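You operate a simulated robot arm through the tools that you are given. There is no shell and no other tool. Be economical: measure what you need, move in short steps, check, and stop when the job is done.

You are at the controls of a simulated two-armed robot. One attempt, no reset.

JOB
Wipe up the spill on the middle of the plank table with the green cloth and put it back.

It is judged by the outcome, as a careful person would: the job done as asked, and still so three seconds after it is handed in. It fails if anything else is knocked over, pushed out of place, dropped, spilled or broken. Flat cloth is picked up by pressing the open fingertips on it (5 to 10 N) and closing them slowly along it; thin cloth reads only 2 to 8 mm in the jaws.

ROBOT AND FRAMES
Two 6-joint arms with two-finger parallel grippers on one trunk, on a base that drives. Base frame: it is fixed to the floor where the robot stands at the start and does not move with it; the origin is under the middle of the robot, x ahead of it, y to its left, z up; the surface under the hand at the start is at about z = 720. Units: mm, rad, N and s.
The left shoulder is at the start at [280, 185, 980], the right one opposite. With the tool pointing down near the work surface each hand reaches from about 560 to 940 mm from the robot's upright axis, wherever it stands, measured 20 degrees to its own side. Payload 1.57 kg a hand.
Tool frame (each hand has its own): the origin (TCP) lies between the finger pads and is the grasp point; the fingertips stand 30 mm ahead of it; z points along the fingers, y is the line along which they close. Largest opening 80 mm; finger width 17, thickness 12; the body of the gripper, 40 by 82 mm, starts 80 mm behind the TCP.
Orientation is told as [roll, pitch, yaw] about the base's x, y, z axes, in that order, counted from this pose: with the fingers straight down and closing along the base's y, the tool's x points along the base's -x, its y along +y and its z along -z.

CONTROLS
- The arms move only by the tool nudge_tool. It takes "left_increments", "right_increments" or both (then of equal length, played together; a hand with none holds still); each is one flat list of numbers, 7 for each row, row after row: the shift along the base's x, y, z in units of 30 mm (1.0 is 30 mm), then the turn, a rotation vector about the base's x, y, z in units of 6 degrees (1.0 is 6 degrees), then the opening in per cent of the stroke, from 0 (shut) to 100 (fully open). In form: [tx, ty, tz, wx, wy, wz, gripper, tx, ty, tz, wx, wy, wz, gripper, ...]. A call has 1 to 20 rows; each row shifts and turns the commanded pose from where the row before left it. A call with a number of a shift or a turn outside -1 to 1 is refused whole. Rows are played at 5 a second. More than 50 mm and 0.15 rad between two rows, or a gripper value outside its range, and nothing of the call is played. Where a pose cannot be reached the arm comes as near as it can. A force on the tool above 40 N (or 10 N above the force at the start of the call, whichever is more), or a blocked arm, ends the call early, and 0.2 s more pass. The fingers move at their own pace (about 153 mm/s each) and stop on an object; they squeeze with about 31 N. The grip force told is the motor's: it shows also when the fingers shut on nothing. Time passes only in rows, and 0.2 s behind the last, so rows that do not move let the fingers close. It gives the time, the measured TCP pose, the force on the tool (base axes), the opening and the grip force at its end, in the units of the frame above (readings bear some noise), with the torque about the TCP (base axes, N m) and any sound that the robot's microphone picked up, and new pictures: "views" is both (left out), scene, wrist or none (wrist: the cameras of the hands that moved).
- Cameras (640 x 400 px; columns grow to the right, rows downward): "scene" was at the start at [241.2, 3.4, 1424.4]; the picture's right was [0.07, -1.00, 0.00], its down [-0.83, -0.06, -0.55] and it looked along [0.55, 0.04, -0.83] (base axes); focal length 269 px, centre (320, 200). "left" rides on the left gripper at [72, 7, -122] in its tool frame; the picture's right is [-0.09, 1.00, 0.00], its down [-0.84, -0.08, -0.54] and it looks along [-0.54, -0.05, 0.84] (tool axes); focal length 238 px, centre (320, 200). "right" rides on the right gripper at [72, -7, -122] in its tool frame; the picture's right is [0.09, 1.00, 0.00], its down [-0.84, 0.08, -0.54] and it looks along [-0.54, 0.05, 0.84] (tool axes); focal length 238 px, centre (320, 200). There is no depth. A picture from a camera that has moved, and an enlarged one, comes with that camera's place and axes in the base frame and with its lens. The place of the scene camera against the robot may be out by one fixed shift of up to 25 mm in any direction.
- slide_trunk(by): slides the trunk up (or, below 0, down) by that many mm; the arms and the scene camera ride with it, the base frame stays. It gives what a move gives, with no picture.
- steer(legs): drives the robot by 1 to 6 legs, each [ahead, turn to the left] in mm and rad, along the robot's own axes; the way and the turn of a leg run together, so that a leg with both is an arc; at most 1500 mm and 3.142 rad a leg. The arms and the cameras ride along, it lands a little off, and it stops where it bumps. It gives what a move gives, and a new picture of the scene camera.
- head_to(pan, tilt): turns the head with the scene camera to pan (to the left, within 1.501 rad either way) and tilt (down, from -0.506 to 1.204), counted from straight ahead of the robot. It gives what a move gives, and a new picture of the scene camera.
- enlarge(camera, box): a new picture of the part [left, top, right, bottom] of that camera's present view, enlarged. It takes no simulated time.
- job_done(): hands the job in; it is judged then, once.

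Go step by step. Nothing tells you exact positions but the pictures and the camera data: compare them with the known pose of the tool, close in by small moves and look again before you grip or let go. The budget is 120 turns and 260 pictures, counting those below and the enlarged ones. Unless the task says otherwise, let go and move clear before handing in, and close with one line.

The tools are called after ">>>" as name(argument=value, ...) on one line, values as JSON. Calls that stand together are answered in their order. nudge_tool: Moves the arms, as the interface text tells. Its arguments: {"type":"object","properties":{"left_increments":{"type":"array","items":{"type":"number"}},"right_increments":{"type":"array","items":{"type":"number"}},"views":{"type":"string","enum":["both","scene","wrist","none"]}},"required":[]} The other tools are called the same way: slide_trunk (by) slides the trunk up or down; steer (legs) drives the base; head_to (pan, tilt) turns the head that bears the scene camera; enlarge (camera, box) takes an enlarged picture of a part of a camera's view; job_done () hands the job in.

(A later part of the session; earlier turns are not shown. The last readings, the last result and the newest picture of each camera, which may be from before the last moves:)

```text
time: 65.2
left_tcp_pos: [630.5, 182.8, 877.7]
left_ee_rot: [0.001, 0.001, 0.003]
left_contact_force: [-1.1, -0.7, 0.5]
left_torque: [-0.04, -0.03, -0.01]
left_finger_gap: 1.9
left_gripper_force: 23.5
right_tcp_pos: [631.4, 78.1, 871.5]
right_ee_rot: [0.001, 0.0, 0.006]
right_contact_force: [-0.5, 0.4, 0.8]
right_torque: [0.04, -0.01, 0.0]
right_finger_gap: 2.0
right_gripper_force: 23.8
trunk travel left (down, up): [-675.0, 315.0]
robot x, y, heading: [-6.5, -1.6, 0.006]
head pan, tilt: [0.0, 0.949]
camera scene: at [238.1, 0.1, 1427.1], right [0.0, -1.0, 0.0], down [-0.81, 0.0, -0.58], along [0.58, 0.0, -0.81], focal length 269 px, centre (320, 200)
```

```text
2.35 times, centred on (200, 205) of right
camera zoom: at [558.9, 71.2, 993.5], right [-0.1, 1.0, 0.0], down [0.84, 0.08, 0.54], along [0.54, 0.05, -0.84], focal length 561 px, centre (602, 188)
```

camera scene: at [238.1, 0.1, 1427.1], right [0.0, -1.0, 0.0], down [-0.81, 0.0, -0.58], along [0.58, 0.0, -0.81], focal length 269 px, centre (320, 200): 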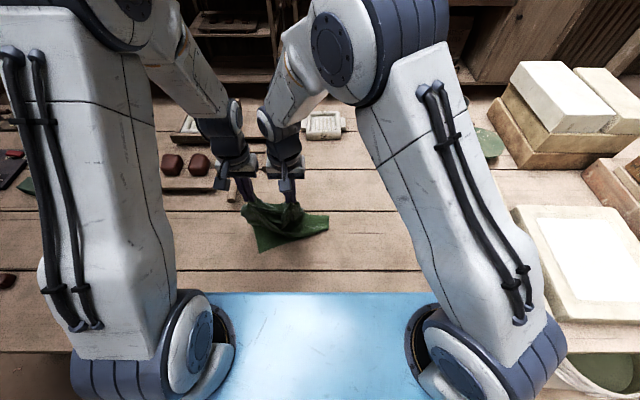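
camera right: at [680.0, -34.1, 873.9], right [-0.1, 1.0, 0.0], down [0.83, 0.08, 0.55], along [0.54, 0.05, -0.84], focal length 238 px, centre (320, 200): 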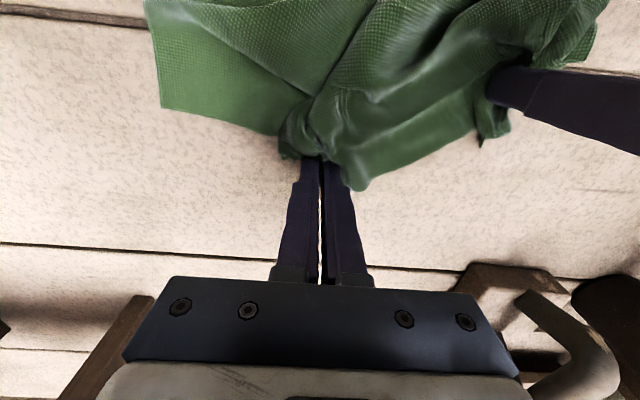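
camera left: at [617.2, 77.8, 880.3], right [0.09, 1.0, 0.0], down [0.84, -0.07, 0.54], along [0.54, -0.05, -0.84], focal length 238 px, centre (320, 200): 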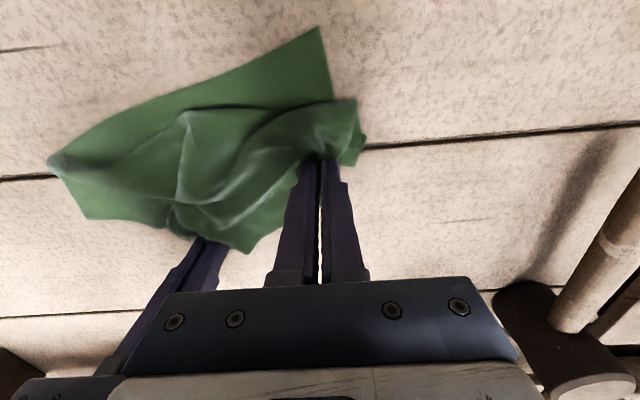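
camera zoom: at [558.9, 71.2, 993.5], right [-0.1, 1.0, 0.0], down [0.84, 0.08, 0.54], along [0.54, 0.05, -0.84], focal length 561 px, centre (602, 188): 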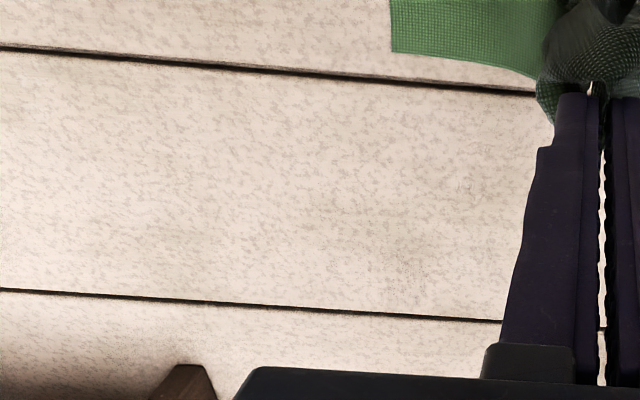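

Almost perfect; only a slight trace near (815,−35). One short final pass over x 785–845, y −55..−7.

>>> nudge_tool(left_increments=[0.525, -0.711, 0, 0, 0, 0, 0, 0.525, -0.711, 0, 0, 0, 0, 0, 0.525, -0.711, 0, 0, 0, 0, 0, 0.525, -0.711, 0, 0, 0, 0, 0, 0.525, -0.711, 0, 0, 0, 0, 0, 0.525, -0.711, 0, 0, 0, 0, 0, 0, 0, -0.97, 0, 0, 0, 0, 0, 0, -0.97, 0, 0, 0, 0, 0, 0, -0.97, 0, 0, 0, 0, 0, 0, -0.97, 0, 0, 0, 0, 0, 0, -0.05, 0, 0, 0, 0], right_increments=[0.856, -0.739, 0, 0, 0, 0, 0, 0.856, -0.739, 0, 0, 0, 0, 0, 0.856, -0.739, 0, 0, 0, 0, 0, 0.856, -0.739, 0, 0, 0, 0, 0, 0.856, -0.739, 0, 0, 0, 0, 0, 0.856, -0.739, 0, 0, 0, 0, 0, 0, 0, -0.97, 0, 0, 0, 0, 0, 0, -0.97, 0, 0, 0, 0, 0, 0, -0.97, 0, 0, 0, 0, 0, 0, -0.97, 0, 0, 0, 0, 0, 0, -0.09, 0, 0, 0, 0], views="wrist")

```text
time: 67.6
left_tcp_pos: [723.6, 56.3, 758.9]
left_ee_rot: [0.001, 0.001, 0.006]
left_contact_force: [1.1, 0.0, 1.2]
left_torque: [-0.02, -0.01, -0.02]
left_finger_gap: 1.9
left_gripper_force: 23.4
right_tcp_pos: [786.1, -54.0, 751.8]
right_ee_rot: [0.0, -0.001, 0.005]
right_contact_force: [-1.4, -0.6, 8.3]
right_torque: [-0.03, 0.1, 0.01]
right_finger_gap: 1.9
right_gripper_force: 24.0
trunk travel left (down, up): [-675.0, 315.0]
robot x, y, heading: [-6.8, 1.6, 0.004]
head pan, tilt: [0.0, 0.949]
camera right: at [713.1, -61.5, 874.7], right [-0.1, 1.0, 0.0], down [0.84, 0.08, 0.54], along [0.54, 0.05, -0.84], focal length 238 px, centre (320, 200)
camera left: at [651.9, 61.4, 881.7], right [0.09, 1.0, 0.0], down [0.84, -0.07, 0.54], along [0.54, -0.05, -0.84], focal length 238 px, centre (320, 200)
```

right: 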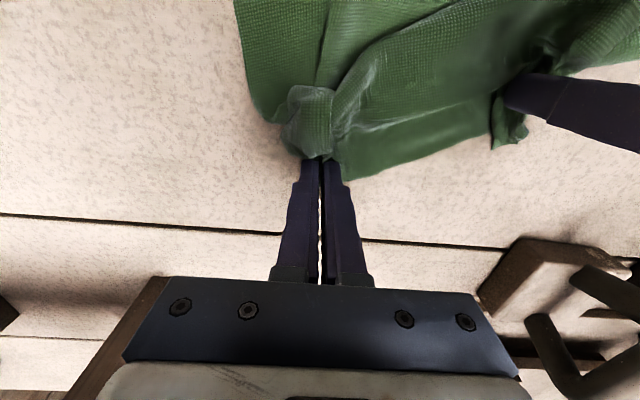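
left: 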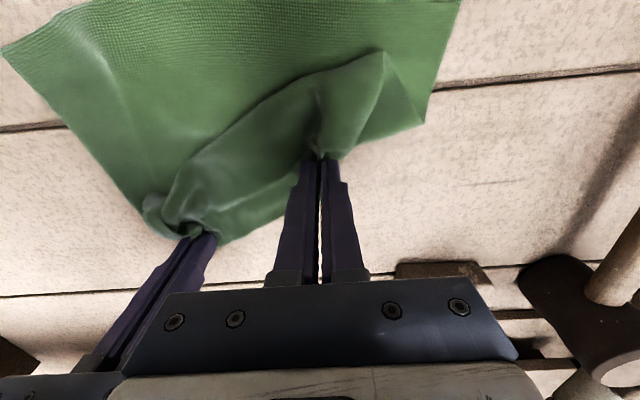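

>>> nudge_tool(left_increments=[0.9, 0, 0, 0, 0, 0, 0, 0.9, 0, 0, 0, 0, 0, 0, 0, 0.25, 0, 0, 0, 0, 0, -0.9, 0, 0, 0, 0, 0, 0, -0.9, 0, 0, 0, 0, 0, 0, 0, 0.25, 0, 0, 0, 0, 0, 0.9, 0, 0, 0, 0, 0, 0, 0.9, 0, 0, 0, 0, 0, 0, 0, 0.25, 0, 0, 0, 0, 0, -0.9, 0, 0, 0, 0, 0, 0, -0.9, 0, 0, 0, 0, 0, 0, 0, 0.2, 0, 0, 0, 0, 0, 0.9, 0, 0, 0, 0, 0, 0, 0.9, 0, 0, 0, 0, 0, 0, 0, 0.2, 0, 0, 0, 0, 0, -0.9, 0, 0, 0, 0, 0, 0, -0.9, 0, 0, 0, 0, 0, 0, 0, 0.2, 0, 0, 0, 0, 0, 0.9, 0, 0, 0, 0, 0, 0, 0.9, 0, 0, 0, 0, 0, 0], right_increments=[1, 0, -0.01, 0, 0, 0, 0, 1, 0, 0, 0, 0, 0, 0, 0, 0.27, 0, 0, 0, 0, 0, -1, 0, 0, 0, 0, 0, 0, -1, 0, 0, 0, 0, 0, 0, 0, 0.27, 0, 0, 0, 0, 0, 1, 0, 0, 0, 0, 0, 0, 1, 0, 0, 0, 0, 0, 0, 0, 0.27, 0, 0, 0, 0, 0, -1, 0, 0, 0, 0, 0, 0, -1, 0, 0, 0, 0, 0, 0, 0, 0.27, 0, 0, 0, 0, 0, 1, 0, 0, 0, 0, 0, 0, 1, 0, 0, 0, 0, 0, 0, 0, 0.27, 0, 0, 0, 0, 0, -1, 0, 0, 0, 0, 0, 0, -1, 0, 0, 0, 0, 0, 0, 0, 0.27, 0, 0, 0, 0, 0, 1, 0, 0, 0, 0, 0, 0, 1, 0, 0, 0, 0, 0, 0], views="none")

```text
time: 71.8
left_tcp_pos: [778.6, 95.9, 759.0]
left_ee_rot: [0.0, 0.0, 0.004]
left_contact_force: [-0.2, 0.6, 0.9]
left_torque: [-0.01, 0.01, 0.01]
left_finger_gap: 1.8
left_gripper_force: 23.6
right_tcp_pos: [845.0, -5.3, 752.2]
right_ee_rot: [-0.001, -0.002, 0.006]
right_contact_force: [-3.7, 1.4, 12.2]
right_torque: [0.02, 0.09, 0.01]
right_finger_gap: 2.1
right_gripper_force: 23.1
trunk travel left (down, up): [-675.0, 315.0]
robot x, y, heading: [-4.7, -4.0, 0.008]
head pan, tilt: [0.0, 0.949]
```

Now lift the cloth fully (z≈1030), spread the hands, and bring it back over x≈630, then inspect.

>>> nudge_tool(left_increments=[0, 0, 0.93, 0, 0, 0, 0, 0, 0, 0.93, 0, 0, 0, 0, 0, 0, 0.93, 0, 0, 0, 0, -0.733, -0.195, 0.9, 0, 0, 0, 0, -0.733, -0.195, 0.9, 0, 0, 0, 0, -0.733, -0.195, 0.9, 0, 0, 0, 0, -0.733, -0.195, 0.9, 0, 0, 0, 0, -0.733, -0.195, 0.9, 0, 0, 0, 0, -0.733, -0.195, 0.9, 0, 0, 0, 0, -0.733, -0.195, 0.9, 0, 0, 0, 0, 0, 0, 0, 0, 0, 0, 0, 0, 0, 0, 0, 0, 0, 0], right_increments=[0, 0, 0.95, 0, 0, 0, 0, 0, 0, 0.95, 0, 0, 0, 0, 0, 0, 0.95, 0, 0, 0, 0, -0.976, -0.457, 0.914, 0, 0, 0, 0, -0.976, -0.457, 0.914, 0, 0, 0, 0, -0.976, -0.457, 0.914, 0, 0, 0, 0, -0.976, -0.457, 0.914, 0, 0, 0, 0, -0.976, -0.457, 0.914, 0, 0, 0, 0, -0.976, -0.457, 0.914, 0, 0, 0, 0, -0.976, -0.457, 0.914, 0, 0, 0, 0, 0, 0, 0, 0, 0, 0, 0, 0, 0, 0, 0, 0, 0, 0])

```text
time: 74.4
left_tcp_pos: [625.5, 54.1, 1030.4]
left_ee_rot: [-0.001, 0.0, 0.005]
left_contact_force: [0.7, -4.0, -1.1]
left_torque: [-0.13, -0.01, 0.01]
left_finger_gap: 1.9
left_gripper_force: 23.5
right_tcp_pos: [640.8, -103.3, 1027.5]
right_ee_rot: [-0.001, 0.0, 0.005]
right_contact_force: [-1.2, 3.7, 0.0]
right_torque: [0.12, 0.02, 0.0]
right_finger_gap: 1.9
right_gripper_force: 23.6
trunk travel left (down, up): [-675.0, 315.0]
robot x, y, heading: [-3.6, 0.1, 0.004]
head pan, tilt: [0.0, 0.949]
camera scene: at [238.1, -0.1, 1427.1], right [0.0, -1.0, 0.0], down [-0.81, 0.0, -0.58], along [0.58, 0.0, -0.81], focal length 269 px, centre (320, 200)
camera right: at [567.6, -110.2, 1149.9], right [-0.1, 1.0, 0.0], down [0.84, 0.08, 0.54], along [0.54, 0.05, -0.84], focal length 238 px, centre (320, 200)
camera left: at [552.5, 60.0, 1153.9], right [0.09, 1.0, 0.0], down [0.84, -0.07, 0.54], along [0.54, -0.05, -0.84], focal length 238 px, centre (320, 200)
```

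scene: 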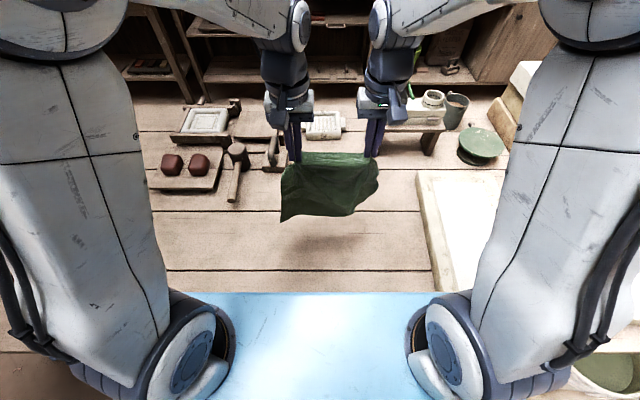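
right: 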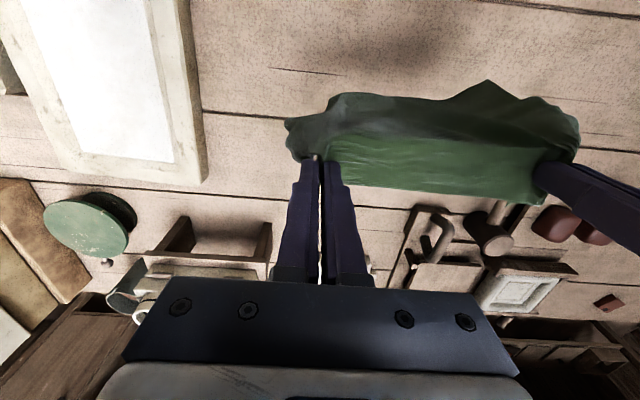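
left: 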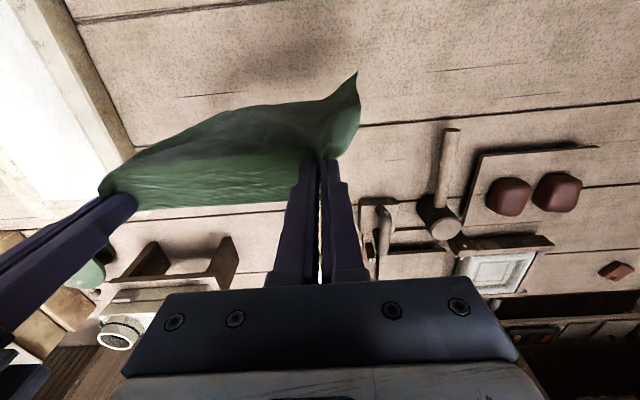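

The area now shows clean, and the cloth hangs straight between the hands. Check the spill spot once more, then drive back 250 mm with the cloth hanging clear.

>>> enlarge(camera="scene", box=[260, 120, 440, 250])

>>> steer(legs=[[-250, 0]])

>>> head_to(pan=0.0, tilt=1.05)

```text
3.08 times, centred on (350, 185) of scene
camera zoom: at [238.1, -0.1, 1427.1], right [0.0, -1.0, 0.0], down [-0.81, 0.0, -0.58], along [0.58, 0.0, -0.81], focal length 829 px, centre (228, 246)
```

zoom: 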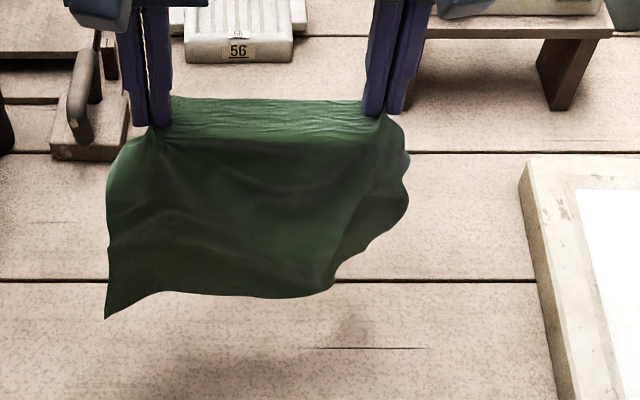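

```text
time: 76.2
left_tcp_pos: [379.2, 51.4, 1030.4]
left_ee_rot: [-0.001, -0.002, 0.0]
left_contact_force: [0.0, -3.6, -0.7]
left_torque: [-0.1, -0.02, -0.05]
left_finger_gap: 1.8
left_gripper_force: 23.5
right_tcp_pos: [394.8, -106.5, 1025.5]
right_ee_rot: [0.0, 0.0, 0.002]
right_contact_force: [0.4, 4.5, -0.3]
right_torque: [0.12, 0.0, -0.02]
right_finger_gap: 2.0
right_gripper_force: 23.3
trunk travel left (down, up): [-675.0, 315.0]
robot x, y, heading: [-253.8, -2.8, -0.001]
head pan, tilt: [0.0, 0.949]
camera scene: at [-8.0, -1.0, 1427.0], right [0.0, -1.0, 0.0], down [-0.81, 0.0, -0.58], along [0.58, 0.0, -0.81], focal length 269 px, centre (320, 200)
```

scene: 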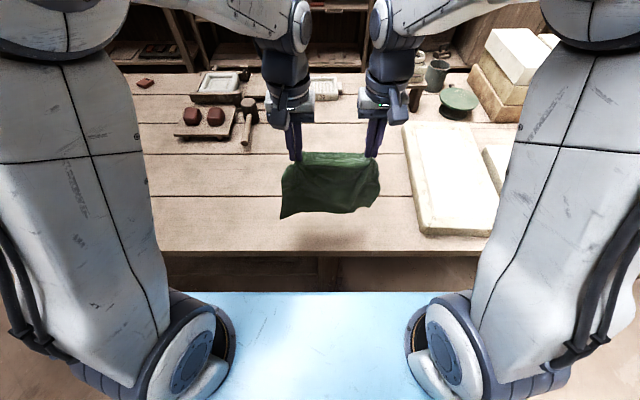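

```text
time: 76.8
left_tcp_pos: [379.1, 50.9, 1031.0]
left_ee_rot: [-0.001, 0.0, 0.001]
left_contact_force: [0.3, -2.9, 0.6]
left_torque: [-0.08, -0.02, -0.02]
left_finger_gap: 1.9
left_gripper_force: 23.6
right_tcp_pos: [393.7, -106.7, 1026.4]
right_ee_rot: [-0.001, 0.001, 0.001]
right_contact_force: [-0.6, 2.9, 0.1]
right_torque: [0.1, 0.02, 0.02]
right_finger_gap: 1.9
right_gripper_force: 24.0
trunk travel left (down, up): [-675.0, 315.0]
robot x, y, heading: [-245.9, 2.9, 0.002]
head pan, tilt: [0.0, 1.051]
camera scene: at [-14.6, -1.1, 1420.0], right [0.0, -1.0, 0.0], down [-0.87, 0.0, -0.5], along [0.5, 0.0, -0.87], focal length 269 px, centre (320, 200)
```

scene: 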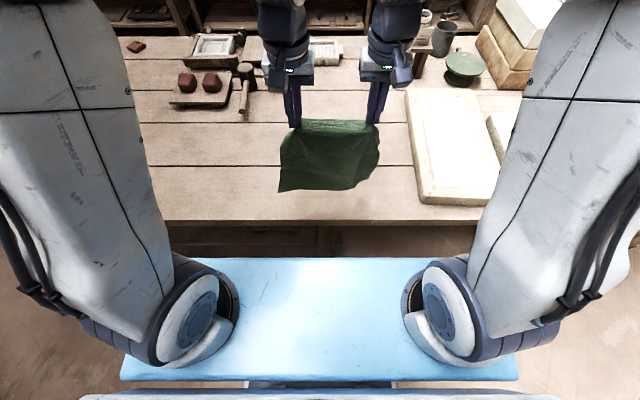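

The spot is clean. Now I'll bring the hands back over the near-edge line (x≈345) and lower until the bottom edge nearly touches the table.

>>> nudge_tool(left_increments=[-0.62, 0.05, -0.2, 0, 0, 0, 0, -0.62, 0.05, -0.3, 0, 0, 0, 0, 0, 0, -0.4, 0, 0, 0, 0, 0, 0, 0, 0, 0, 0, 0, 0, 0, 0, 0, 0, 0, 0], right_increments=[-0.62, 0.1, -0.2, 0, 0, 0, 0, -0.62, 0.08, -0.3, 0, 0, 0, 0, 0, 0, -0.25, 0, 0, 0, 0, 0, 0, 0, 0, 0, 0, 0, 0, 0, 0, 0, 0, 0, 0])

>>> enlarge(camera="scene", box=[240, 90, 430, 240])

```text
time: 78.0
left_tcp_pos: [340.0, 55.2, 1004.4]
left_ee_rot: [-0.001, 0.001, 0.001]
left_contact_force: [-0.4, -1.5, 0.1]
left_torque: [-0.03, 0.03, 0.03]
left_finger_gap: 2.0
left_gripper_force: 23.6
right_tcp_pos: [356.5, -101.6, 1003.7]
right_ee_rot: [0.0, 0.001, 0.0]
right_contact_force: [-0.3, 2.0, 0.4]
right_torque: [0.02, 0.0, 0.0]
right_finger_gap: 2.1
right_gripper_force: 23.8
trunk travel left (down, up): [-675.0, 315.0]
robot x, y, heading: [-251.7, -0.9, 0.01]
head pan, tilt: [0.0, 1.051]
camera scene: at [-14.5, -1.0, 1420.0], right [0.0, -1.0, 0.0], down [-0.87, 0.0, -0.5], along [0.5, 0.0, -0.87], focal length 269 px, centre (320, 200)
camera right: at [283.6, -108.1, 1127.4], right [-0.09, 1.0, 0.0], down [0.84, 0.08, 0.54], along [0.54, 0.05, -0.84], focal length 238 px, centre (320, 200)
camera left: at [269.0, 60.3, 1126.2], right [0.09, 1.0, 0.0], down [0.84, -0.08, 0.54], along [0.54, -0.05, -0.84], focal length 238 px, centre (320, 200)
```

scene: 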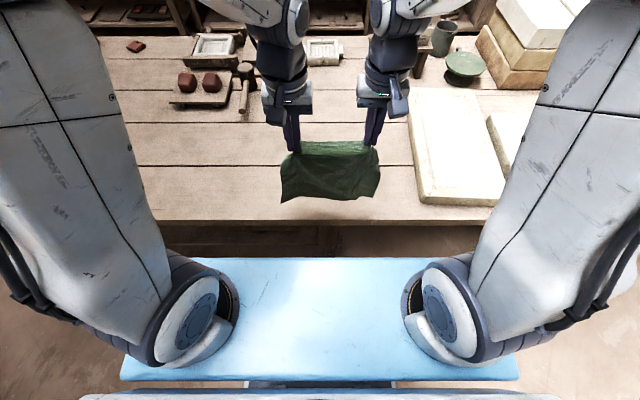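
right: 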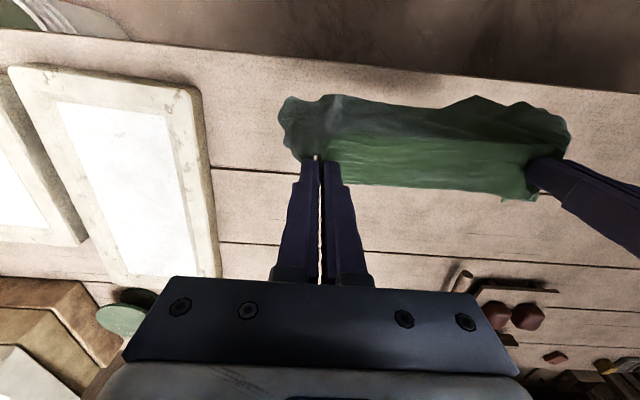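
left: 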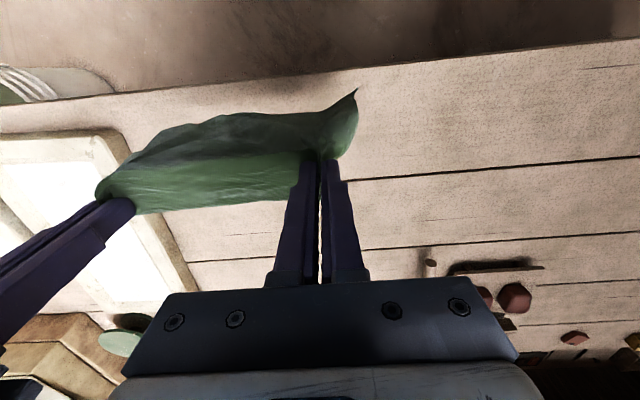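

```text
2.67 times, centred on (335, 165) of scene
camera zoom: at [-14.5, -1.0, 1420.0], right [0.0, -1.0, 0.0], down [-0.87, 0.0, -0.5], along [0.5, 0.0, -0.87], focal length 718 px, centre (280, 293)
```

zoom: 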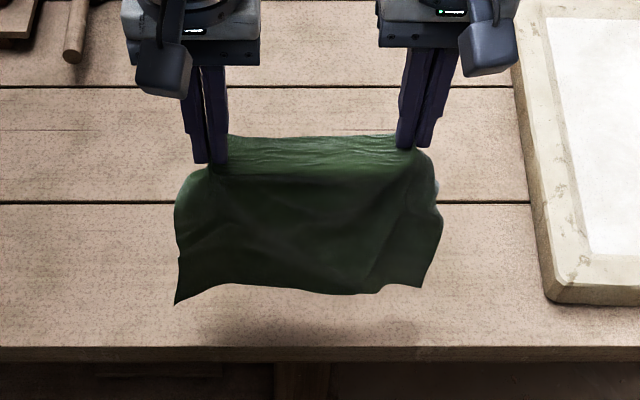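

The bottom edge hovers just above the table along the right line. I'll touch down and lay the cloth out along a diagonal, forward and down together.

>>> nudge_tool(left_increments=[0, 0, -0.25, 0, 0, 0, 0, 0, 0, -0.25, 0, 0, 0, 0, 0.4, 0, -0.4, 0, 0, 0, 0, 0.4, 0, -0.4, 0, 0, 0, 0, 0.4, 0, -0.4, 0, 0, 0, 0, 0.4, 0, -0.4, 0, 0, 0, 0, 0.4, 0, -0.4, 0, 0, 0, 0, 0.4, 0, -0.4, 0, 0, 0, 0, 0, 0, 0, 0, 0, 0, 0], right_increments=[0, 0, -0.25, 0, 0, 0, 0, 0, 0, -0.25, 0, 0, 0, 0, 0.4, 0, -0.4, 0, 0, 0, 0, 0.4, 0, -0.4, 0, 0, 0, 0, 0.4, 0, -0.4, 0, 0, 0, 0, 0.4, 0, -0.4, 0, 0, 0, 0, 0.4, 0, -0.4, 0, 0, 0, 0, 0.4, 0, -0.4, 0, 0, 0, 0, 0, 0, 0, 0, 0, 0, 0], views="none")

>>> enlarge(camera="scene", box=[240, 90, 430, 240])

```text
time: 80.0
left_tcp_pos: [412.4, 54.9, 917.6]
left_ee_rot: [0.0, 0.001, 0.0]
left_contact_force: [1.3, -2.0, -0.1]
left_torque: [-0.06, 0.01, 0.03]
left_finger_gap: 1.7
left_gripper_force: 23.4
right_tcp_pos: [429.5, -101.0, 917.1]
right_ee_rot: [-0.001, 0.001, 0.003]
right_contact_force: [0.1, 1.2, -0.2]
right_torque: [0.08, 0.01, -0.01]
right_finger_gap: 1.9
right_gripper_force: 23.5
trunk travel left (down, up): [-675.0, 315.0]
robot x, y, heading: [-248.5, -1.9, 0.007]
head pan, tilt: [0.0, 1.051]
```

```text
2.67 times, centred on (335, 165) of scene
camera zoom: at [-14.4, -1.1, 1420.0], right [0.0, -1.0, 0.0], down [-0.87, 0.0, -0.5], along [0.5, 0.0, -0.87], focal length 718 px, centre (280, 293)
```

zoom: 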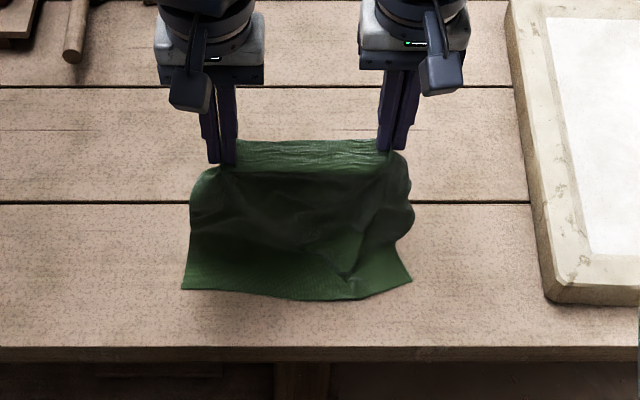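

The cloth is laying out well but about 27 mm too far forward. I'll lift it again, shift back 30 mm, and redo it.

>>> nudge_tool(left_increments=[-0.3, 0, 0.8, 0, 0, 0, 0, -0.5, 0, 0.8, 0, 0, 0, 0, -0.7, 0, 0.8, 0, 0, 0, 0, -0.9, 0, 0.6, 0, 0, 0, 0, -0.9, 0, 0, 0, 0, 0, 0, 0, 0, 0, 0, 0, 0, 0, 0, 0, 0, 0, 0, 0, 0, 0, 0, 0, 0, 0, 0, 0, 0, 0, -0.4, 0, 0, 0, 0, 0, 0, -0.3, 0, 0, 0, 0, 0, 0, 0, 0, 0, 0, 0], right_increments=[-0.3, 0, 0.8, 0, 0, 0, 0, -0.5, 0, 0.8, 0, 0, 0, 0, -0.7, 0, 0.8, 0, 0, 0, 0, -0.9, 0, 0.6, 0, 0, 0, 0, -0.9, 0, 0, 0, 0, 0, 0, 0, 0, 0, 0, 0, 0, 0, 0, 0, 0, 0, 0, 0, 0, 0, 0, 0, 0, 0, 0, 0, 0, 0, -0.4, 0, 0, 0, 0, 0, 0, -0.3, 0, 0, 0, 0, 0, 0, 0, 0, 0, 0, 0], views="none")

>>> enlarge(camera="scene", box=[240, 90, 430, 240])

```text
time: 82.4
left_tcp_pos: [314.2, 54.3, 987.0]
left_ee_rot: [-0.001, -0.001, -0.001]
left_contact_force: [-0.4, -0.7, -0.2]
left_torque: [-0.05, 0.01, 0.04]
left_finger_gap: 1.7
left_gripper_force: 24.0
right_tcp_pos: [329.9, -101.0, 986.7]
right_ee_rot: [0.001, 0.0, 0.001]
right_contact_force: [-0.5, 1.2, -0.2]
right_torque: [0.07, 0.01, -0.05]
right_finger_gap: 2.0
right_gripper_force: 23.4
trunk travel left (down, up): [-675.0, 315.0]
robot x, y, heading: [-254.6, -0.6, 0.009]
head pan, tilt: [0.0, 1.051]
```

```text
2.67 times, centred on (335, 165) of scene
camera zoom: at [-14.5, -1.0, 1420.0], right [0.0, -1.0, 0.0], down [-0.87, 0.0, -0.5], along [0.5, 0.0, -0.87], focal length 718 px, centre (280, 293)
```

zoom: 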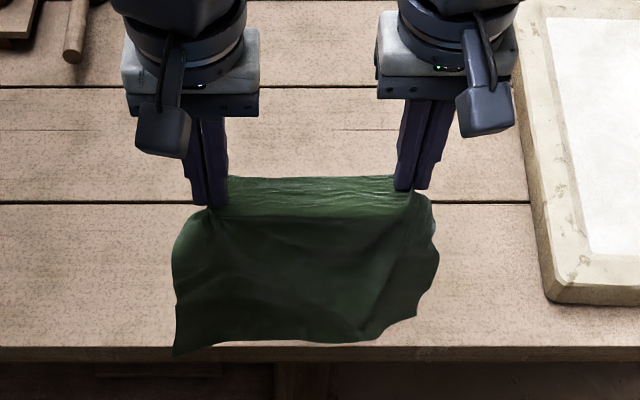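

The bottom edge now sits at the table rim, slightly too far back. I'll move forward 15 mm, let it settle and look.

>>> nudge_tool(left_increments=[0.5, 0, 0.1, 0, 0, 0, 0, 0, 0, 0, 0, 0, 0, 0, 0, 0, 0, 0, 0, 0, 0, 0, 0, 0, 0, 0, 0, 0], right_increments=[0.5, 0, 0.1, 0, 0, 0, 0, 0, 0, 0, 0, 0, 0, 0, 0, 0, 0, 0, 0, 0, 0, 0, 0, 0, 0, 0, 0, 0], views="none")

>>> enlarge(camera="scene", box=[240, 90, 430, 240])

```text
time: 83.4
left_tcp_pos: [329.3, 54.6, 989.4]
left_ee_rot: [0.001, -0.001, -0.001]
left_contact_force: [-0.1, -1.8, -0.2]
left_torque: [-0.06, 0.01, -0.01]
left_finger_gap: 1.9
left_gripper_force: 23.6
right_tcp_pos: [344.5, -101.5, 990.0]
right_ee_rot: [-0.001, 0.0, 0.003]
right_contact_force: [-0.2, 2.4, -0.3]
right_torque: [0.04, 0.02, 0.0]
right_finger_gap: 1.9
right_gripper_force: 23.9
trunk travel left (down, up): [-675.0, 315.0]
robot x, y, heading: [-252.6, 0.9, 0.001]
head pan, tilt: [0.0, 1.051]
```

```text
2.67 times, centred on (335, 165) of scene
camera zoom: at [-14.6, -1.0, 1420.0], right [0.0, -1.0, 0.0], down [-0.87, 0.0, -0.5], along [0.5, 0.0, -0.87], focal length 718 px, centre (280, 293)
```

zoom: 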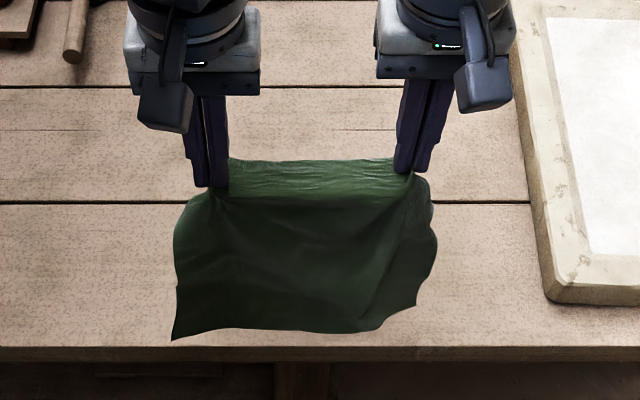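

Good placement (slightly skewed left); I'll advance the left 8 mm and lay the cloth along the diagonal.

>>> nudge_tool(left_increments=[0.25, 0, -0.2, 0, 0, 0, 0, 0.4, 0, -0.4, 0, 0, 0, 0, 0.4, 0, -0.4, 0, 0, 0, 0, 0.4, 0, -0.4, 0, 0, 0, 0, 0.4, 0, -0.4, 0, 0, 0, 0, 0.4, 0, -0.4, 0, 0, 0, 0, 0.4, 0, -0.4, 0, 0, 0, 0, 0.4, 0, -0.4, 0, 0, 0, 0, 0.4, 0, -0.4, 0, 0, 0, 0, 0.4, 0, -0.4, 0, 0, 0, 0, 0.4, 0, -0.4, 0, 0, 0, 0], right_increments=[0, 0, -0.2, 0, 0, 0, 0, 0.4, 0, -0.4, 0, 0, 0, 0, 0.4, 0, -0.4, 0, 0, 0, 0, 0.4, 0, -0.4, 0, 0, 0, 0, 0.4, 0, -0.4, 0, 0, 0, 0, 0.4, 0, -0.4, 0, 0, 0, 0, 0.4, 0, -0.4, 0, 0, 0, 0, 0.4, 0, -0.4, 0, 0, 0, 0, 0.4, 0, -0.4, 0, 0, 0, 0, 0.4, 0, -0.4, 0, 0, 0, 0, 0.4, 0, -0.4, 0, 0, 0, 0], views="none")

>>> enlarge(camera="scene", box=[240, 90, 430, 240])

```text
time: 85.8
left_tcp_pos: [456.2, 54.6, 861.6]
left_ee_rot: [0.002, 0.0, 0.002]
left_contact_force: [-0.3, -0.9, 0.3]
left_torque: [-0.03, 0.0, 0.01]
left_finger_gap: 1.7
left_gripper_force: 22.7
right_tcp_pos: [464.4, -101.4, 863.1]
right_ee_rot: [-0.001, 0.0, 0.002]
right_contact_force: [-0.1, 1.9, -1.1]
right_torque: [0.05, -0.04, -0.03]
right_finger_gap: 2.2
right_gripper_force: 23.9
trunk travel left (down, up): [-675.0, 315.0]
robot x, y, heading: [-250.2, -0.3, 0.005]
head pan, tilt: [0.0, 1.051]
```

```text
2.67 times, centred on (335, 165) of scene
camera zoom: at [-14.8, -1.1, 1420.1], right [0.0, -1.0, 0.0], down [-0.87, 0.0, -0.5], along [0.5, 0.0, -0.87], focal length 718 px, centre (280, 293)
```

zoom: 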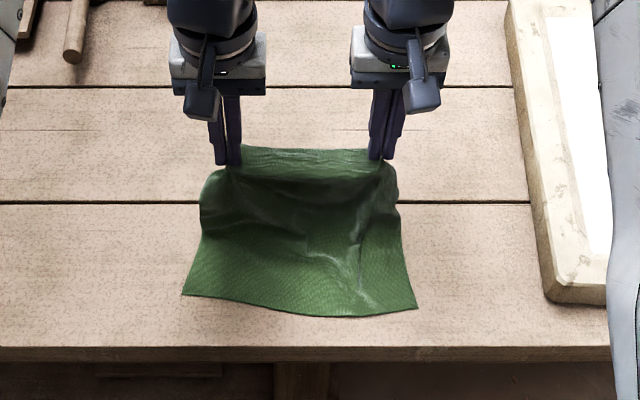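

Laying out nicely and in place. Continuing the rest of the way down.

>>> nudge_tool(left_increments=[0.44, 0, -0.4, 0, 0, 0, 0, 0.44, 0, -0.4, 0, 0, 0, 0, 0.44, 0, -0.4, 0, 0, 0, 0, 0.44, 0, -0.4, 0, 0, 0, 0, 0.44, 0, -0.4, 0, 0, 0, 0, 0.44, 0, -0.4, 0, 0, 0, 0, 0.44, 0, -0.4, 0, 0, 0, 0, 0.44, 0, -0.4, 0, 0, 0, 0, 0.3, 0, -0.2, 0, 0, 0, 0, 0, 0, 0, 0, 0, 0, 0], right_increments=[0.44, 0, -0.4, 0, 0, 0, 0, 0.44, 0, -0.4, 0, 0, 0, 0, 0.44, 0, -0.4, 0, 0, 0, 0, 0.44, 0, -0.4, 0, 0, 0, 0, 0.44, 0, -0.4, 0, 0, 0, 0, 0.44, 0, -0.4, 0, 0, 0, 0, 0.44, 0, -0.4, 0, 0, 0, 0, 0.44, 0, -0.4, 0, 0, 0, 0, 0.3, 0, -0.2, 0, 0, 0, 0, 0, 0, 0, 0, 0, 0, 0], views="none")

>>> enlarge(camera="scene", box=[240, 90, 430, 240])

```text
time: 88.0
left_tcp_pos: [570.5, 55.4, 759.4]
left_ee_rot: [0.0, 0.001, 0.001]
left_contact_force: [-0.1, -2.2, -0.6]
left_torque: [-0.04, 0.0, -0.01]
left_finger_gap: 2.1
left_gripper_force: 23.7
right_tcp_pos: [578.4, -100.4, 760.2]
right_ee_rot: [0.001, -0.001, 0.003]
right_contact_force: [0.1, 1.8, -0.6]
right_torque: [0.04, 0.03, 0.01]
right_finger_gap: 1.9
right_gripper_force: 23.1
trunk travel left (down, up): [-675.0, 315.0]
robot x, y, heading: [-253.6, -2.0, 0.005]
head pan, tilt: [0.0, 1.051]
```

```text
2.67 times, centred on (335, 165) of scene
camera zoom: at [-14.5, -1.0, 1420.0], right [0.0, -1.0, 0.0], down [-0.87, 0.0, -0.5], along [0.5, 0.0, -0.87], focal length 718 px, centre (280, 293)
```

zoom: 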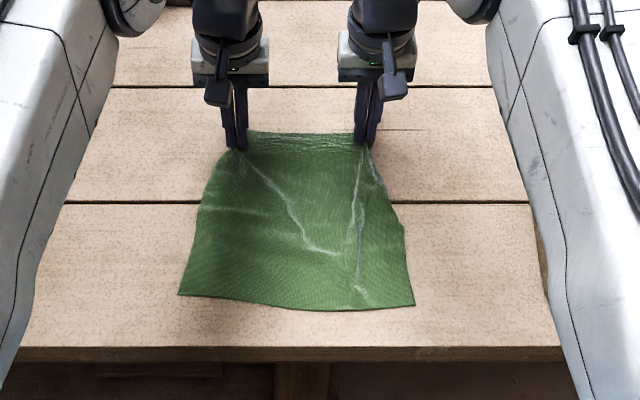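

Nearly flat. I'll lower to the table with a small forward pull, then open the fingers slowly to spread the gathered bits.

>>> nudge_tool(left_increments=[0.2, 0, -0.1, 0, 0, 0, 0, 0.2, 0, -0.1, 0, 0, 0, 0, 0, 0, -0.05, 0, 0, 0, 0, 0, 0, 0, 0, 0, 0, 0], right_increments=[0.2, 0, -0.1, 0, 0, 0, 0, 0.2, 0, -0.1, 0, 0, 0, 0, 0, 0, -0.05, 0, 0, 0, 0, 0, 0, 0, 0, 0, 0, 0], views="none")

```text
time: 89.0
left_tcp_pos: [583.5, 54.0, 753.4]
left_ee_rot: [0.0, -0.001, 0.0]
left_contact_force: [0.2, -0.3, 0.0]
left_torque: [-0.05, -0.01, 0.03]
left_finger_gap: 1.6
left_gripper_force: 23.4
right_tcp_pos: [591.0, -101.5, 754.8]
right_ee_rot: [0.0, 0.001, 0.002]
right_contact_force: [-0.8, 1.2, 1.0]
right_torque: [0.06, 0.0, -0.02]
right_finger_gap: 1.9
right_gripper_force: 23.5
trunk travel left (down, up): [-675.0, 315.0]
robot x, y, heading: [-248.5, -1.0, 0.001]
head pan, tilt: [0.0, 1.051]
```

>>> nudge_tool(left_increments=[0, 0, -0.05, 0, 0, 0, 0, 0, 0, 0, 0, 0, 0, 5, 0, 0, 0, 0, 0, 0, 12, 0, 0, 0, 0, 0, 0, 20, 0, 0, 0, 0, 0, 0, 30, 0, 0, 0, 0, 0, 0, 40, 0, 0, 0, 0, 0, 0, 40], right_increments=[0, 0, -0.07, 0, 0, 0, 0, 0, 0, 0, 0, 0, 0, 5, 0, 0, 0, 0, 0, 0, 12, 0, 0, 0, 0, 0, 0, 20, 0, 0, 0, 0, 0, 0, 30, 0, 0, 0, 0, 0, 0, 40, 0, 0, 0, 0, 0, 0, 40], views="wrist")

```text
time: 90.6
left_tcp_pos: [582.7, 55.3, 751.9]
left_ee_rot: [-0.001, 0.002, 0.001]
left_contact_force: [0.3, -0.2, 2.2]
left_torque: [0.07, -0.02, 0.02]
left_finger_gap: 31.7
left_gripper_force: 0.2
right_tcp_pos: [591.3, -100.5, 751.8]
right_ee_rot: [0.0, 0.0, 0.003]
right_contact_force: [0.3, -0.1, 1.9]
right_torque: [-0.02, 0.0, 0.01]
right_finger_gap: 31.4
right_gripper_force: 0.1
trunk travel left (down, up): [-675.0, 315.0]
robot x, y, heading: [-253.5, -2.1, 0.006]
head pan, tilt: [0.0, 1.051]
camera right: at [518.2, -107.7, 874.6], right [-0.09, 1.0, 0.0], down [0.84, 0.08, 0.54], along [0.54, 0.05, -0.84], focal length 238 px, centre (320, 200)
camera left: at [511.4, 60.3, 874.6], right [0.09, 1.0, 0.0], down [0.84, -0.08, 0.54], along [0.54, -0.05, -0.84], focal length 238 px, centre (320, 200)
```

right: 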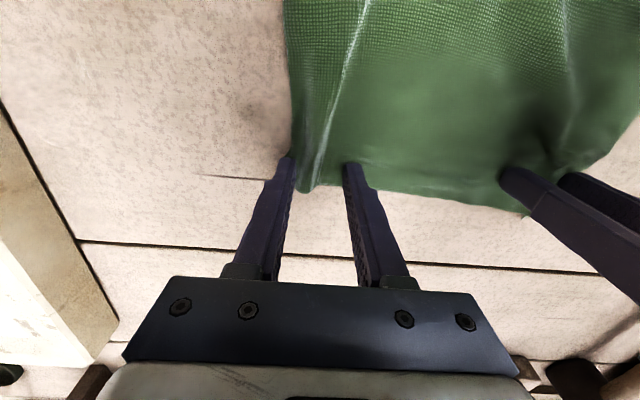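
left: 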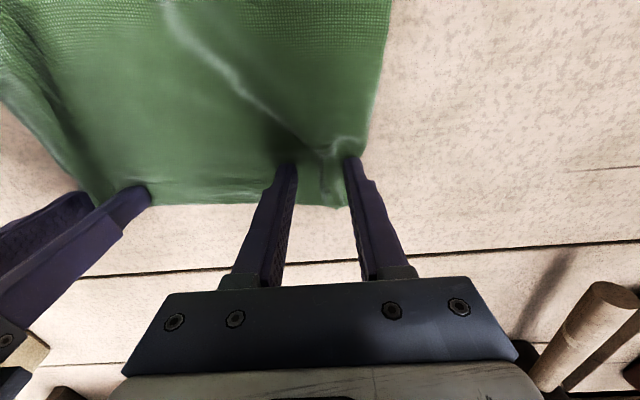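

Released and nearly flat. I'll raise both hands straight up and check.

>>> nudge_tool(left_increments=[0, 0, 0.5, 0, 0, 0, 40, 0, 0, 1, 0, 0, 0, 40, 0, 0, 1, 0, 0, 0, 40, 0, 0.5, 1, 0, 0, 0, 40, 0, 0.9, 1, 0, 0, 0, 40, 0, 0.9, 1, 0, 0, 0, 40, 0, 0.9, 1, 0, 0, 0, 40, 0, 0.9, 1, 0, 0, 0, 40], right_increments=[0, 0, 0.5, 0, 0, 0, 40, 0, 0, 1, 0, 0, 0, 40, 0, 0, 1, 0, 0, 0, 40, 0, -0.5, 1, 0, 0, 0, 40, 0, -0.9, 1, 0, 0, 0, 40, 0, -0.9, 1, 0, 0, 0, 40, 0, -0.9, 1, 0, 0, 0, 40, 0, -0.9, 1, 0, 0, 0, 40])

>>> enlarge(camera="scene", box=[220, 60, 430, 240])

```text
time: 92.4
left_tcp_pos: [582.5, 177.5, 977.0]
left_ee_rot: [-0.001, 0.002, -0.001]
left_contact_force: [0.6, -1.0, 0.7]
left_torque: [0.04, 0.01, -0.02]
left_finger_gap: 31.9
left_gripper_force: 0.0
right_tcp_pos: [591.9, -224.0, 976.8]
right_ee_rot: [0.0, 0.0, 0.002]
right_contact_force: [0.2, -0.6, 0.7]
right_torque: [0.02, 0.01, 0.02]
right_finger_gap: 31.9
right_gripper_force: 0.0
trunk travel left (down, up): [-675.0, 315.0]
robot x, y, heading: [-248.1, -0.9, 0.002]
head pan, tilt: [0.0, 1.051]
camera scene: at [-14.3, -1.1, 1419.9], right [0.0, -1.0, 0.0], down [-0.87, 0.0, -0.5], along [0.5, 0.0, -0.87], focal length 269 px, centre (320, 200)
camera right: at [517.8, -230.9, 1099.8], right [-0.09, 1.0, 0.0], down [0.84, 0.08, 0.54], along [0.54, 0.05, -0.84], focal length 238 px, centre (320, 200)
camera left: at [511.1, 183.5, 1100.4], right [0.09, 1.0, 0.0], down [0.84, -0.08, 0.54], along [0.54, -0.05, -0.84], focal length 238 px, centre (320, 200)
```

scene: 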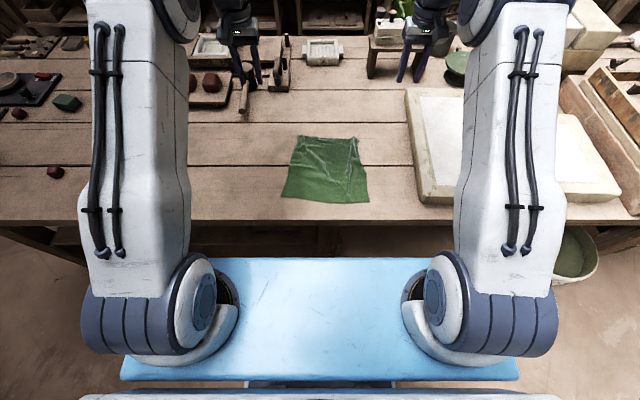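
right: 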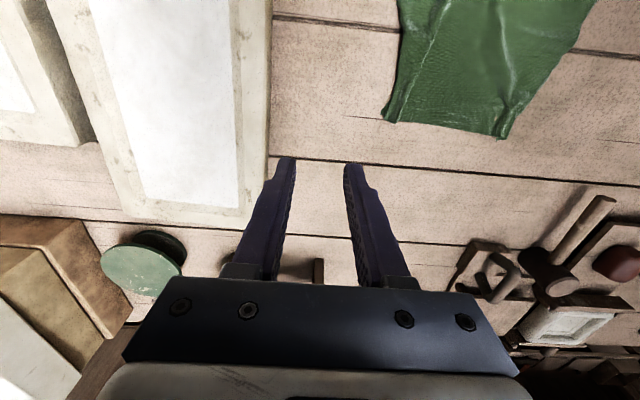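
left: 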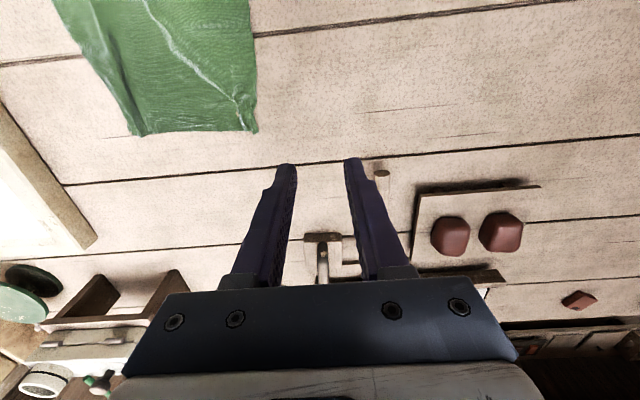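

```text
2.22 times, centred on (325, 150) of scene
camera zoom: at [-14.3, -1.1, 1419.9], right [0.0, -1.0, 0.0], down [-0.87, 0.0, -0.5], along [0.5, 0.0, -0.87], focal length 599 px, centre (309, 311)
```

zoom: 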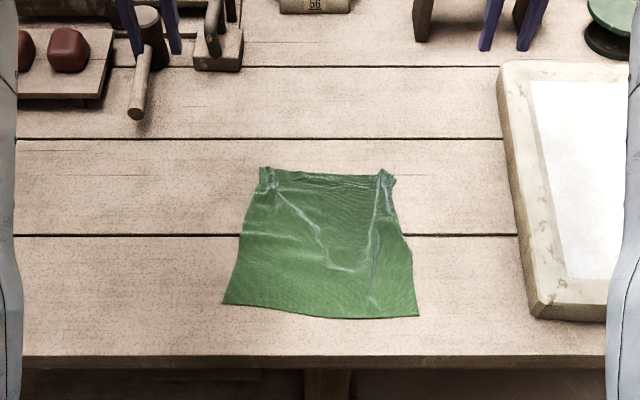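

The cloth is back in place, though its far edge is gathered by two pleats. I'll press the closed fingertips lightly on the outer flaps and draw them outward to flatten it.

>>> nudge_tool(left_increments=[0, -0.472, -0.896, 0, 0, 0, 0, 0, -0.472, -0.896, 0, 0, 0, 0, 0, -0.472, -0.896, 0, 0, 0, 0, 0, -0.472, -0.896, 0, 0, 0, 0, 0, -0.472, -0.896, 0, 0, 0, 0, 0, -0.472, -0.896, 0, 0, 0, 0, 0, -0.472, -0.896, 0, 0, 0, 0, 0, -0.472, -0.896, 0, 0, 0, 0, 0, 0, 0, 0, 0, 0, 0], right_increments=[0, 0.458, -0.896, 0, 0, 0, 0, 0, 0.458, -0.896, 0, 0, 0, 0, 0, 0.458, -0.896, 0, 0, 0, 0, 0, 0.458, -0.896, 0, 0, 0, 0, 0, 0.458, -0.896, 0, 0, 0, 0, 0, 0.458, -0.896, 0, 0, 0, 0, 0, 0.458, -0.896, 0, 0, 0, 0, 0, 0.458, -0.896, 0, 0, 0, 0, 0, 0, 0, 0, 0, 0, 0], views="wrist")

```text
time: 94.4
left_tcp_pos: [583.6, 66.0, 762.2]
left_ee_rot: [-0.002, 0.0, -0.001]
left_contact_force: [-0.7, -0.1, 0.2]
left_torque: [0.0, -0.05, 0.0]
left_finger_gap: 0.0
left_gripper_force: 21.2
right_tcp_pos: [591.4, -114.1, 761.2]
right_ee_rot: [0.0, 0.0, 0.0]
right_contact_force: [0.4, -0.6, -0.2]
right_torque: [0.03, 0.0, -0.02]
right_finger_gap: 0.1
right_gripper_force: 21.3
trunk travel left (down, up): [-675.0, 315.0]
robot x, y, heading: [-251.3, 0.6, 0.005]
head pan, tilt: [0.0, 1.051]
camera right: at [518.6, -121.1, 884.2], right [-0.09, 1.0, 0.0], down [0.84, 0.08, 0.54], along [0.54, 0.05, -0.84], focal length 238 px, centre (320, 200)
camera left: at [510.5, 70.6, 884.0], right [0.09, 1.0, 0.0], down [0.84, -0.08, 0.54], along [0.54, -0.05, -0.84], focal length 238 px, centre (320, 200)
```

right: 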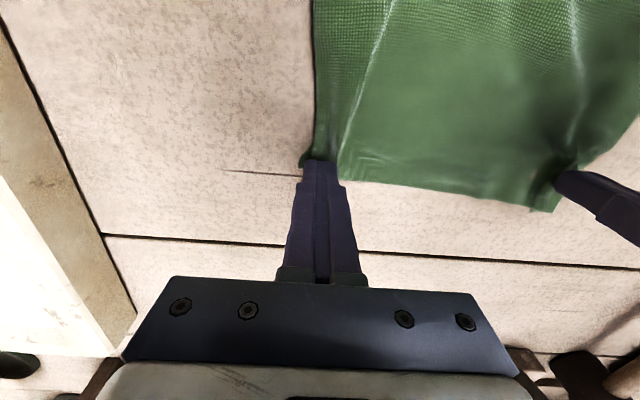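
left: 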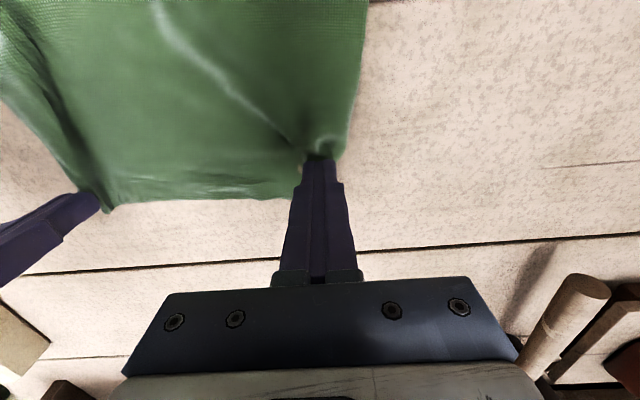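

>>> nudge_tool(left_increments=[-0.15, 0, -0.28, 0, 0, 0, 0, 0, 0, -0.1, 0, 0, 0, 0, 0, 0, 0, 0, 0, 0, 0], right_increments=[-0.15, 0, -0.25, 0, 0, 0, 0, 0, 0, -0.1, 0, 0, 0, 0, 0, 0, 0, 0, 0, 0, 0], views="none")

```text
time: 95.2
left_tcp_pos: [579.0, 64.9, 751.9]
left_ee_rot: [0.0, -0.002, 0.0]
left_contact_force: [-1.7, 1.0, 9.7]
left_torque: [0.1, 0.03, 0.04]
left_finger_gap: 0.1
left_gripper_force: 21.4
right_tcp_pos: [586.3, -113.1, 751.9]
right_ee_rot: [0.001, 0.0, 0.001]
right_contact_force: [0.5, 0.4, 0.2]
right_torque: [-0.06, 0.02, -0.01]
right_finger_gap: 0.0
right_gripper_force: 21.2
trunk travel left (down, up): [-675.0, 315.0]
robot x, y, heading: [-251.0, -2.2, -0.001]
head pan, tilt: [0.0, 1.051]
```

Left is pressing at 10 N; lower the right a little more while drawing both slowly outward.

>>> nudge_tool(left_increments=[0, 0, 0, 0, 0, 0, 0, 0.03, 0.2, 0, 0, 0, 0, 0, 0.03, 0.2, 0, 0, 0, 0, 0, 0.03, 0.2, 0, 0, 0, 0, 0, 0.03, 0.2, 0, 0, 0, 0, 0, 0.03, 0.2, 0, 0, 0, 0, 0, 0.03, 0.2, 0, 0, 0, 0, 0, 0, 0, 0, 0, 0, 0, 0], right_increments=[0, 0, -0.04, 0, 0, 0, 0, 0.03, -0.15, -0.01, 0, 0, 0, 0, 0.03, -0.15, 0, 0, 0, 0, 0, 0.03, -0.15, 0, 0, 0, 0, 0, 0.03, -0.15, 0, 0, 0, 0, 0, 0.03, -0.15, 0, 0, 0, 0, 0, 0.03, -0.15, 0, 0, 0, 0, 0, 0, 0, 0, 0, 0, 0, 0], views="wrist")

```text
time: 97.0
left_tcp_pos: [583.6, 101.0, 749.7]
left_ee_rot: [0.0, -0.002, 0.0]
left_contact_force: [-0.9, -6.5, 9.3]
left_torque: [-0.3, 0.03, 0.0]
left_finger_gap: 0.0
left_gripper_force: 21.0
right_tcp_pos: [591.2, -140.5, 752.6]
right_ee_rot: [0.0, -0.003, 0.003]
right_contact_force: [-2.3, 13.4, 21.8]
right_torque: [0.55, 0.11, -0.04]
right_finger_gap: 0.3
right_gripper_force: 21.5
trunk travel left (down, up): [-675.0, 315.0]
robot x, y, heading: [-250.7, -2.0, 0.005]
head pan, tilt: [0.0, 1.051]
camera right: at [518.7, -146.9, 873.9], right [-0.09, 1.0, 0.0], down [0.84, 0.08, 0.54], along [0.54, 0.05, -0.84], focal length 238 px, centre (320, 200)
camera left: at [511.5, 106.4, 874.1], right [0.09, 1.0, 0.0], down [0.84, -0.08, 0.54], along [0.54, -0.05, -0.84], focal length 238 px, centre (320, 200)
```

right: 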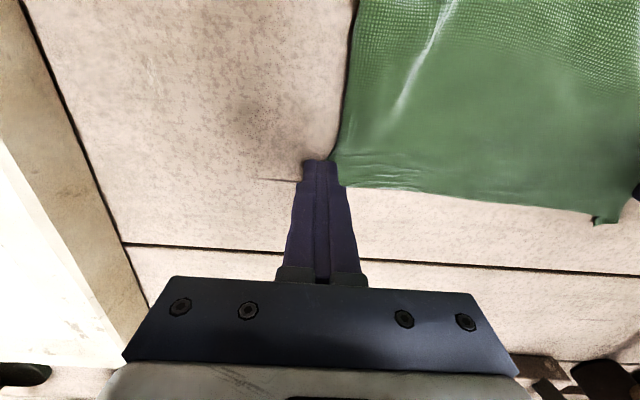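
left: 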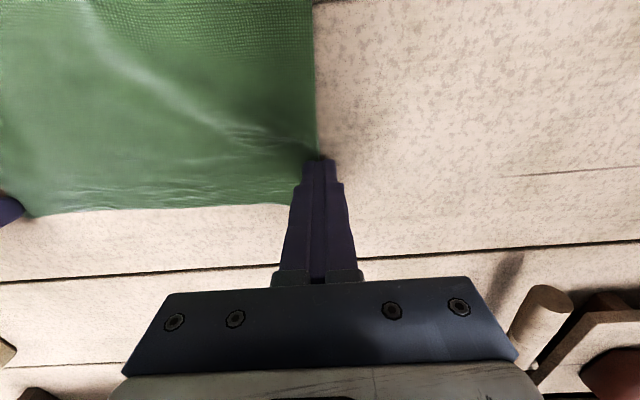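

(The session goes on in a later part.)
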